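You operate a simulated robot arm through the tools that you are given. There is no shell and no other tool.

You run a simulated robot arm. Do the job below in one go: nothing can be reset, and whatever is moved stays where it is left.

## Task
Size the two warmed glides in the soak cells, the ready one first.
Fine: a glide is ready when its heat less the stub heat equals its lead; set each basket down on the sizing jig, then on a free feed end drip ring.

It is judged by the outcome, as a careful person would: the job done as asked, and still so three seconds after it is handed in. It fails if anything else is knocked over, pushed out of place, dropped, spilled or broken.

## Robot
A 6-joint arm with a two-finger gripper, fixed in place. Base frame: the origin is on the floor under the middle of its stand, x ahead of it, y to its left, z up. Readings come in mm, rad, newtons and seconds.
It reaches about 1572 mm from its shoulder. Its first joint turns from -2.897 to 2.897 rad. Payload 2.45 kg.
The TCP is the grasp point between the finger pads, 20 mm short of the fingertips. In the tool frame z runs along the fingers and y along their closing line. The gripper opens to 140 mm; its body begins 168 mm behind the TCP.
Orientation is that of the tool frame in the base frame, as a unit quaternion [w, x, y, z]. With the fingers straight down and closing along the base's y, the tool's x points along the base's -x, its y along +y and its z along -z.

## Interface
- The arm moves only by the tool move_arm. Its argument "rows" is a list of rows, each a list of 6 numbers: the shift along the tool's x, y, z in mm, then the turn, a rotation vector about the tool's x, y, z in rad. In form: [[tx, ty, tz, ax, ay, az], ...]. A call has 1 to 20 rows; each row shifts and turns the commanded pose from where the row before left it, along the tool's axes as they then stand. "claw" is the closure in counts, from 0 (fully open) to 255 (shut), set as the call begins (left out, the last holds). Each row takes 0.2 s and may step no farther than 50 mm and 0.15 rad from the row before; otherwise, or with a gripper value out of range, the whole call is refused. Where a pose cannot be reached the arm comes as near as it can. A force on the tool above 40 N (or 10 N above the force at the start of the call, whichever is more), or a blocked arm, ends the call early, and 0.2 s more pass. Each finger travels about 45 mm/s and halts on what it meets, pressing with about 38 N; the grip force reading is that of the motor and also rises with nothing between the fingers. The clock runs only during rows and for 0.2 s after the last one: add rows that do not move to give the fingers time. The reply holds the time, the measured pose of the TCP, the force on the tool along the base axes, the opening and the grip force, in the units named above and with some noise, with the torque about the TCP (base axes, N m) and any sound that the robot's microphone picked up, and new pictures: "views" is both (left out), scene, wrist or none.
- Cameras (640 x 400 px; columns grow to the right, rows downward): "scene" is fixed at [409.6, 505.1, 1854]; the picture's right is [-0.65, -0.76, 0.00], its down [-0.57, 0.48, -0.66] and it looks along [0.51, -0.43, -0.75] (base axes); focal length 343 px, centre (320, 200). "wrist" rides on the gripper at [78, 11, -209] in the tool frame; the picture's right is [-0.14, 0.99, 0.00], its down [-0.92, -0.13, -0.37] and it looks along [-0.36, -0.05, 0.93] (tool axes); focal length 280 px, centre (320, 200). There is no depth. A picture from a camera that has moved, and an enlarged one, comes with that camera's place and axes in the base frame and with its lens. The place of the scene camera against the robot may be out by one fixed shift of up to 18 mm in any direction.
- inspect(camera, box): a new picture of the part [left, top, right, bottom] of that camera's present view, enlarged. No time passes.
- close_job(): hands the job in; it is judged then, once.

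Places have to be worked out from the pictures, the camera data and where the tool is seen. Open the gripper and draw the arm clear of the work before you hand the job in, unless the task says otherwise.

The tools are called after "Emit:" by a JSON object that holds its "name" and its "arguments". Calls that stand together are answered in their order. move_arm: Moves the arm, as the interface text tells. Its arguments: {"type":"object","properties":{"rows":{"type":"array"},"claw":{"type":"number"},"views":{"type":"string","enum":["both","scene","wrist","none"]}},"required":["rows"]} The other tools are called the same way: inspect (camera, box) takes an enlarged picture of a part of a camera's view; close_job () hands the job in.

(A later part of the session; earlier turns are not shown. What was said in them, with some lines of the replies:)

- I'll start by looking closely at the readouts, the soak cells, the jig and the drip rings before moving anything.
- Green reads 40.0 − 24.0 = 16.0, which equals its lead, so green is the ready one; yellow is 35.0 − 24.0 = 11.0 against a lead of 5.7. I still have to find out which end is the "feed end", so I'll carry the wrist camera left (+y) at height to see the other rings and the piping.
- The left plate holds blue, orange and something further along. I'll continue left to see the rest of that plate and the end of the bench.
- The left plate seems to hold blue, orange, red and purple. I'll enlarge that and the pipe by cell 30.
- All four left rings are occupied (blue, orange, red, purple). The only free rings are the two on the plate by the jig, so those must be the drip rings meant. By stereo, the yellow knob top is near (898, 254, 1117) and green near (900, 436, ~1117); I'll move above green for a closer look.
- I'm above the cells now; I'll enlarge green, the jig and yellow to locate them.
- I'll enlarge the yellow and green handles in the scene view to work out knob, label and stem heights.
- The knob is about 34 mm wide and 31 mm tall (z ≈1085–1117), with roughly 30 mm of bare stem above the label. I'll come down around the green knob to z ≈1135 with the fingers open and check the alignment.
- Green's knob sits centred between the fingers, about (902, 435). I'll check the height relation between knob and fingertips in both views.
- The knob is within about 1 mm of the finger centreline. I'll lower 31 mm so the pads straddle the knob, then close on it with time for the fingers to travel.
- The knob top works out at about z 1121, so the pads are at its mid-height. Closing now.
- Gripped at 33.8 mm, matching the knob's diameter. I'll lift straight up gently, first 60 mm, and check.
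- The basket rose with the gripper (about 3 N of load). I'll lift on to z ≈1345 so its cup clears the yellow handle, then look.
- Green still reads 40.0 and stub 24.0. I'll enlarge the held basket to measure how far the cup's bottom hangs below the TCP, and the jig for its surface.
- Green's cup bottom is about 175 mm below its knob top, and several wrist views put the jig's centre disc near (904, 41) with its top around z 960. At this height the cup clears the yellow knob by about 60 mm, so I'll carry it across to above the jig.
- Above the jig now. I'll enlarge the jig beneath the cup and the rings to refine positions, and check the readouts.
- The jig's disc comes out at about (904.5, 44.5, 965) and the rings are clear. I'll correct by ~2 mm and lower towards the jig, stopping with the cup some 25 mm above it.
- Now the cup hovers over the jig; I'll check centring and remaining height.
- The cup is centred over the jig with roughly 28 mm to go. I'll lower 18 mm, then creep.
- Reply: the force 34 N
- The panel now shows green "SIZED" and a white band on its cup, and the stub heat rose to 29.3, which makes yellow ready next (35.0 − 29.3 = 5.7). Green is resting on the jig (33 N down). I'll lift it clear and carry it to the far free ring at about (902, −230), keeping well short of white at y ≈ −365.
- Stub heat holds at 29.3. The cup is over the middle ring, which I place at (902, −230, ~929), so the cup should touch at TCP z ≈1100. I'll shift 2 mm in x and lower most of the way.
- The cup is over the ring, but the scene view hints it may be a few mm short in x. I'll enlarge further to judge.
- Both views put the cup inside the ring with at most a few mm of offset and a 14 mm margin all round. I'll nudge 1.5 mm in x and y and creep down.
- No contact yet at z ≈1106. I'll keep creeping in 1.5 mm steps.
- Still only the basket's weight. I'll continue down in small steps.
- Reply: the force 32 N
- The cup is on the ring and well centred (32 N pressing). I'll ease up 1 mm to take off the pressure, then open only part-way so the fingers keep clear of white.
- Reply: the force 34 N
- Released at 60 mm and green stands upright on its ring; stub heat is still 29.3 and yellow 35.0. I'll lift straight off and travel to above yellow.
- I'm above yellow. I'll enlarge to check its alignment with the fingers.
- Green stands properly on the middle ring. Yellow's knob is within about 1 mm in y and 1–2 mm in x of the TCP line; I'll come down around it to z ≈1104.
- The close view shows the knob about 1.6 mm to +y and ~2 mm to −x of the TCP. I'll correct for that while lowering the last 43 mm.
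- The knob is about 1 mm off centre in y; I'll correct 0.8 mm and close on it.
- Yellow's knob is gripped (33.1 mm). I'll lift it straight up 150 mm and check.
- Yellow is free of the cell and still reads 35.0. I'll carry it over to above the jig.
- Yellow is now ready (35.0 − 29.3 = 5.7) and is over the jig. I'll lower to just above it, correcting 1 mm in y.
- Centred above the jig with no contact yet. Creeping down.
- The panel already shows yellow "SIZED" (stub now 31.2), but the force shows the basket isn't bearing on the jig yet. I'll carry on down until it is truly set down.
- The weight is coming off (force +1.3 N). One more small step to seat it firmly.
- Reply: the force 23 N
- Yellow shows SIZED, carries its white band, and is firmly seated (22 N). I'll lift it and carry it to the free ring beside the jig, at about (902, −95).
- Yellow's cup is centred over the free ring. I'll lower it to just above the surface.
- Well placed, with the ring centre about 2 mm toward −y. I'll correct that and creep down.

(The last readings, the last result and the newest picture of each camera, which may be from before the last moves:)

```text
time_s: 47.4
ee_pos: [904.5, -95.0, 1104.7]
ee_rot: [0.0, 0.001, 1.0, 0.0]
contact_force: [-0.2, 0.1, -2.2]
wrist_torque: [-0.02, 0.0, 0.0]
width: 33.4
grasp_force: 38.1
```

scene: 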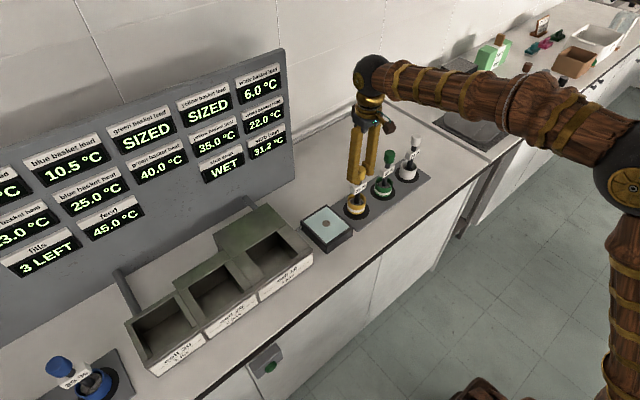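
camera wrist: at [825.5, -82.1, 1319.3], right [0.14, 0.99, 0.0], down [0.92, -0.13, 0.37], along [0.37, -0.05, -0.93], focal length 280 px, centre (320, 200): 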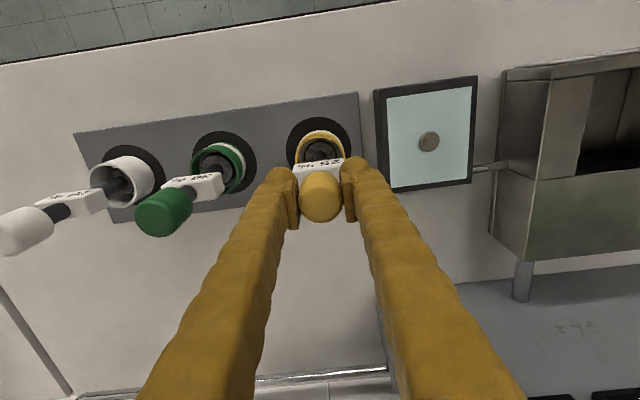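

No contact yet at z ≈1105; continuing in 1.5 mm steps.

Emit:
{"name": "move_arm", "arguments": {"rows": [[0, 0, 1.5, 0, 0, 0], [0, 0, 1, 0, 0, 0], [0, 0, 0, 0, 0, 0]], "claw": 255, "views": "none"}}

```text
time_s: 48.2
ee_pos: [902.8, -95.0, 1103.3]
ee_rot: [0.001, 0.001, 1.0, 0.0]
contact_force: [0.3, 0.6, 2.7]
wrist_torque: [0.02, 0.07, 0.03]
width: 33.5
grasp_force: 38.0
```

The weight has come off, so the cup is on the ring. I'll seat it another 0.5 mm and open part-way.

Emit:
{"name": "move_arm", "arguments": {"rows": [[0, 0, 0.5, 0, 0, 0], [0, 0, 0, 0, 0, 0]], "claw": 255, "views": "none"}}

Emit:
{"name": "move_arm", "arguments": {"rows": [[0, 0, 0, 0, 0, 0], [0, 0, 0, 0, 0, 0], [0, 0, 0, 0, 0, 0], [0, 0, 0, 0, 0, 0], [0, 0, 0, 0, 0, 0]], "claw": 145}}

```text
time_s: 48.8
ee_pos: [903.4, -94.5, 1102.6]
ee_rot: [0.001, 0.001, 1.0, -0.001]
contact_force: [-1.0, -1.9, 14.1]
wrist_torque: [-0.1, 0.2, -0.02]
width: 33.6
grasp_force: 37.9
```

```text
time_s: 50.0
ee_pos: [903.1, -94.5, 1102.2]
ee_rot: [0.001, 0.001, 1.0, 0.0]
contact_force: [-0.2, 0.1, 0.0]
wrist_torque: [-0.02, -0.01, 0.01]
width: 60.1
grasp_force: 0.1
camera wrist: at [825.9, -84.0, 1309.3], right [0.14, 0.99, 0.0], down [0.92, -0.13, 0.37], along [0.37, -0.05, -0.93], focal length 280 px, centre (320, 200)
```

scene: 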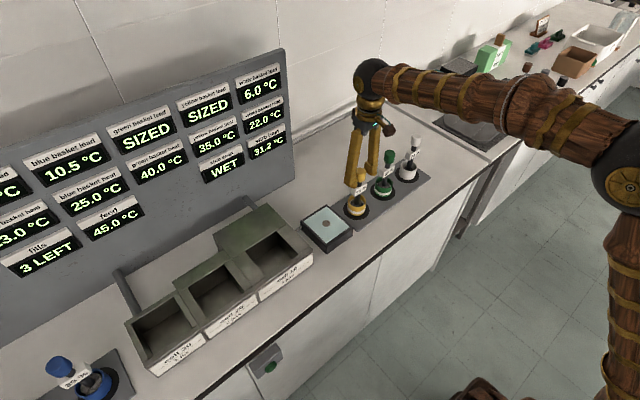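
wrist: 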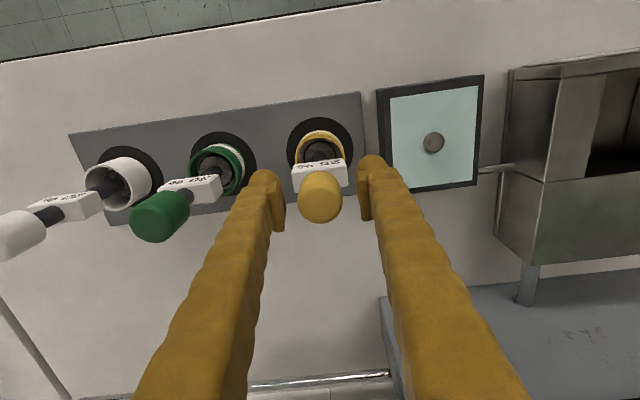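

Yellow is released and upright. I'll lift straight up clear of the knob, then draw the arm back and up away from the bench with the gripper opening.

Emit:
{"name": "move_arm", "arguments": {"rows": [[0, 0, -8, 0, 0, 0], [0, 0, -20, 0, 0, 0], [0, 0, -32, 0, 0, 0], [0, 0, -45, 0, 0, 0], [0, 0, -45, 0, 0, 0], [0, 0, -45, 0, 0, 0], [20, 0, -30, 0, 0, 0], [40, 0, -20, 0, 0, 0], [45, 0, -10, 0, 0, 0], [45, 0, 0, 0, 0, 0], [40, 0, 0, 0, 0, 0], [0, 0, 0, 0, 0, 0]], "claw": 145}}

Emit:
{"name": "inspect", "arguments": {"camera": "scene", "box": [290, 110, 450, 250]}}

Emit:
{"name": "inspect", "arguments": {"camera": "scene", "box": [0, 60, 300, 290]}}

```text
time_s: 52.6
ee_pos: [712.7, -97.6, 1355.9]
ee_rot: [0.0, 0.0, 1.0, 0.0]
contact_force: [0.2, 1.3, -0.9]
wrist_torque: [0.05, 0.02, 0.01]
width: 60.4
grasp_force: 0.1
camera wrist: at [635.5, -85.7, 1563.0], right [0.14, 0.99, 0.0], down [0.92, -0.13, 0.37], along [0.37, -0.05, -0.93], focal length 280 px, centre (320, 200)
```

scene: 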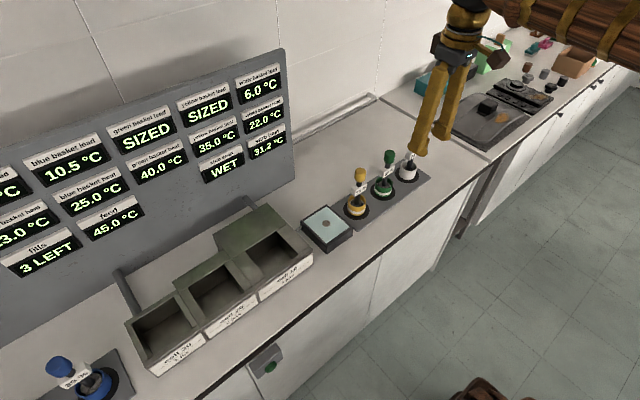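
wrist: 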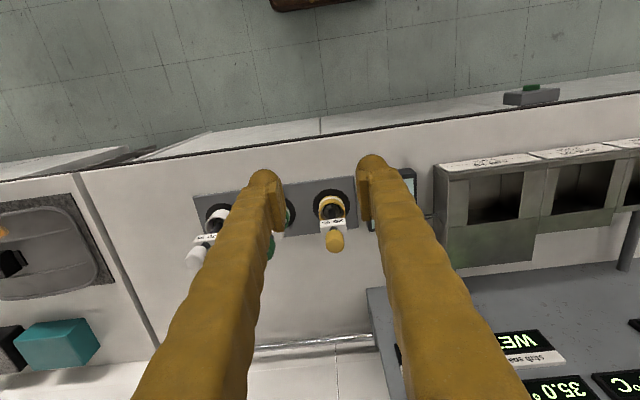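

```text
2.86 times, centred on (370, 180) of scene
camera zoom: at [409.6, 505.1, 1854.0], right [-0.65, -0.76, 0.0], down [-0.57, 0.48, -0.66], along [0.51, -0.43, -0.75], focal length 980 px, centre (177, 257)
```

zoom: 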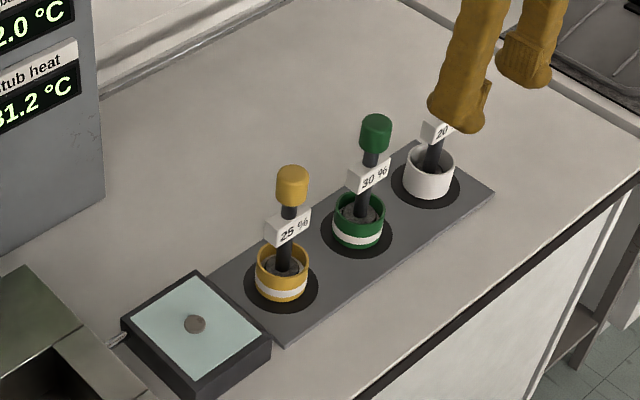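

```text
1.74 times, centred on (150, 175) of scene
camera zoom: at [409.6, 505.1, 1854.0], right [-0.65, -0.76, 0.0], down [-0.57, 0.48, -0.66], along [0.51, -0.43, -0.75], focal length 596 px, centre (616, 244)
```

zoom: 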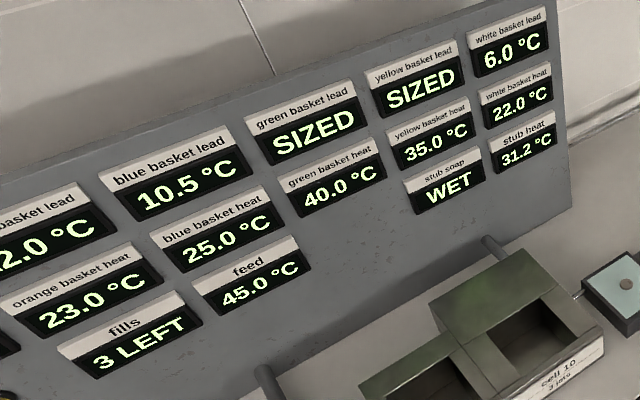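

Both baskets stand upright on their rings with SIZED bands, white is undisturbed and the panel confirms both sizings. I'll open the gripper fully, clear of everything, and take a last look.

Emit:
{"name": "move_arm", "arguments": {"rows": [[20, 0, -20, 0, 0, 0], [20, 0, -10, 0, 0, 0], [0, 0, 0, 0, 0, 0], [0, 0, 0, 0, 0, 0], [0, 0, 0, 0, 0, 0]], "claw": 0}}

```text
time_s: 53.8
ee_pos: [672.8, -95.3, 1384.5]
ee_rot: [0.0, 0.001, 1.0, 0.0]
contact_force: [0.2, 0.1, -0.1]
wrist_torque: [0.02, -0.01, 0.01]
width: 139.9
grasp_force: 0.1
camera wrist: at [595.2, -84.6, 1591.7], right [0.14, 0.99, 0.0], down [0.92, -0.13, 0.37], along [0.37, -0.05, -0.93], focal length 280 px, centre (320, 200)
```

scene: 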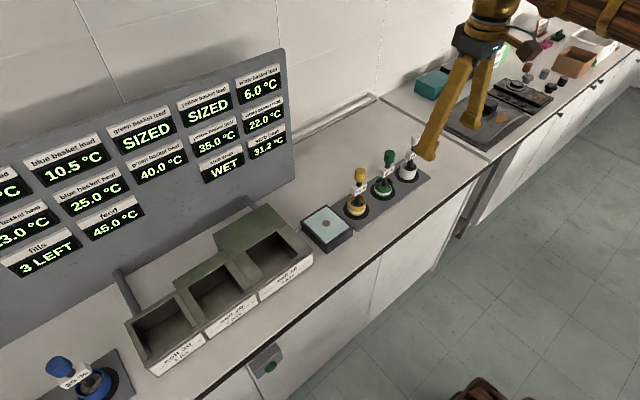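
wrist: 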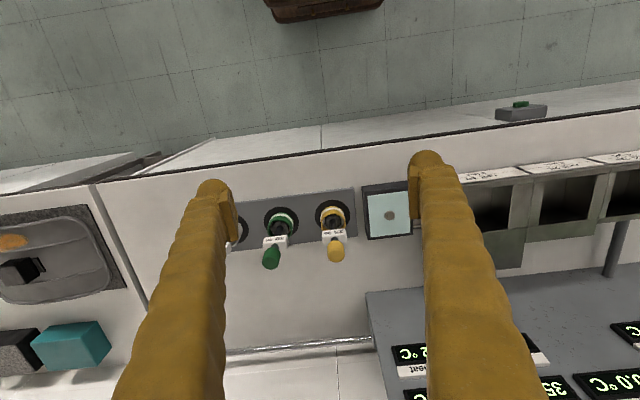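

Green was sized first and yellow second, each when its heat less the stub heat matched its lead. Both stand on the free rings, the gripper is open and the arm is clear, so I'm handing the job in.

Emit:
{"name": "close_job", "arguments": {}}

```text
The job is handed in.
```

Both warmed glides are sized and standing upright on drip rings, and the job is handed in. I don't have a verdict back yet.

| Glide | Order | Heat less stub heat | Lead | Panel now | Where it stands |
|---|---|---|---|---|---|
| Green (cell 20) | First | 40.0 − 24.0 = 16.0 | 16.0 | SIZED | Middle ring by the jig |
| Yellow (cell 10) | Second | 35.0 − 29.3 = 5.7 | 5.7 | SIZED | Ring next to the jig |

- **Order:** Yellow was not ready at the start (11.0 against a lead of 5.7). Sizing green raised the stub heat to 29.3, which made yellow ready.
- **Feed end:** Nothing I saw was labelled as the feed end. I used the plate beside the jig because all four rings on the other plate were taken, so these were the only two free ones.
- **Everything else:** The white basket beside them and the rest of what I could see looked undisturbed. The gripper is fully open and clear of the bench.
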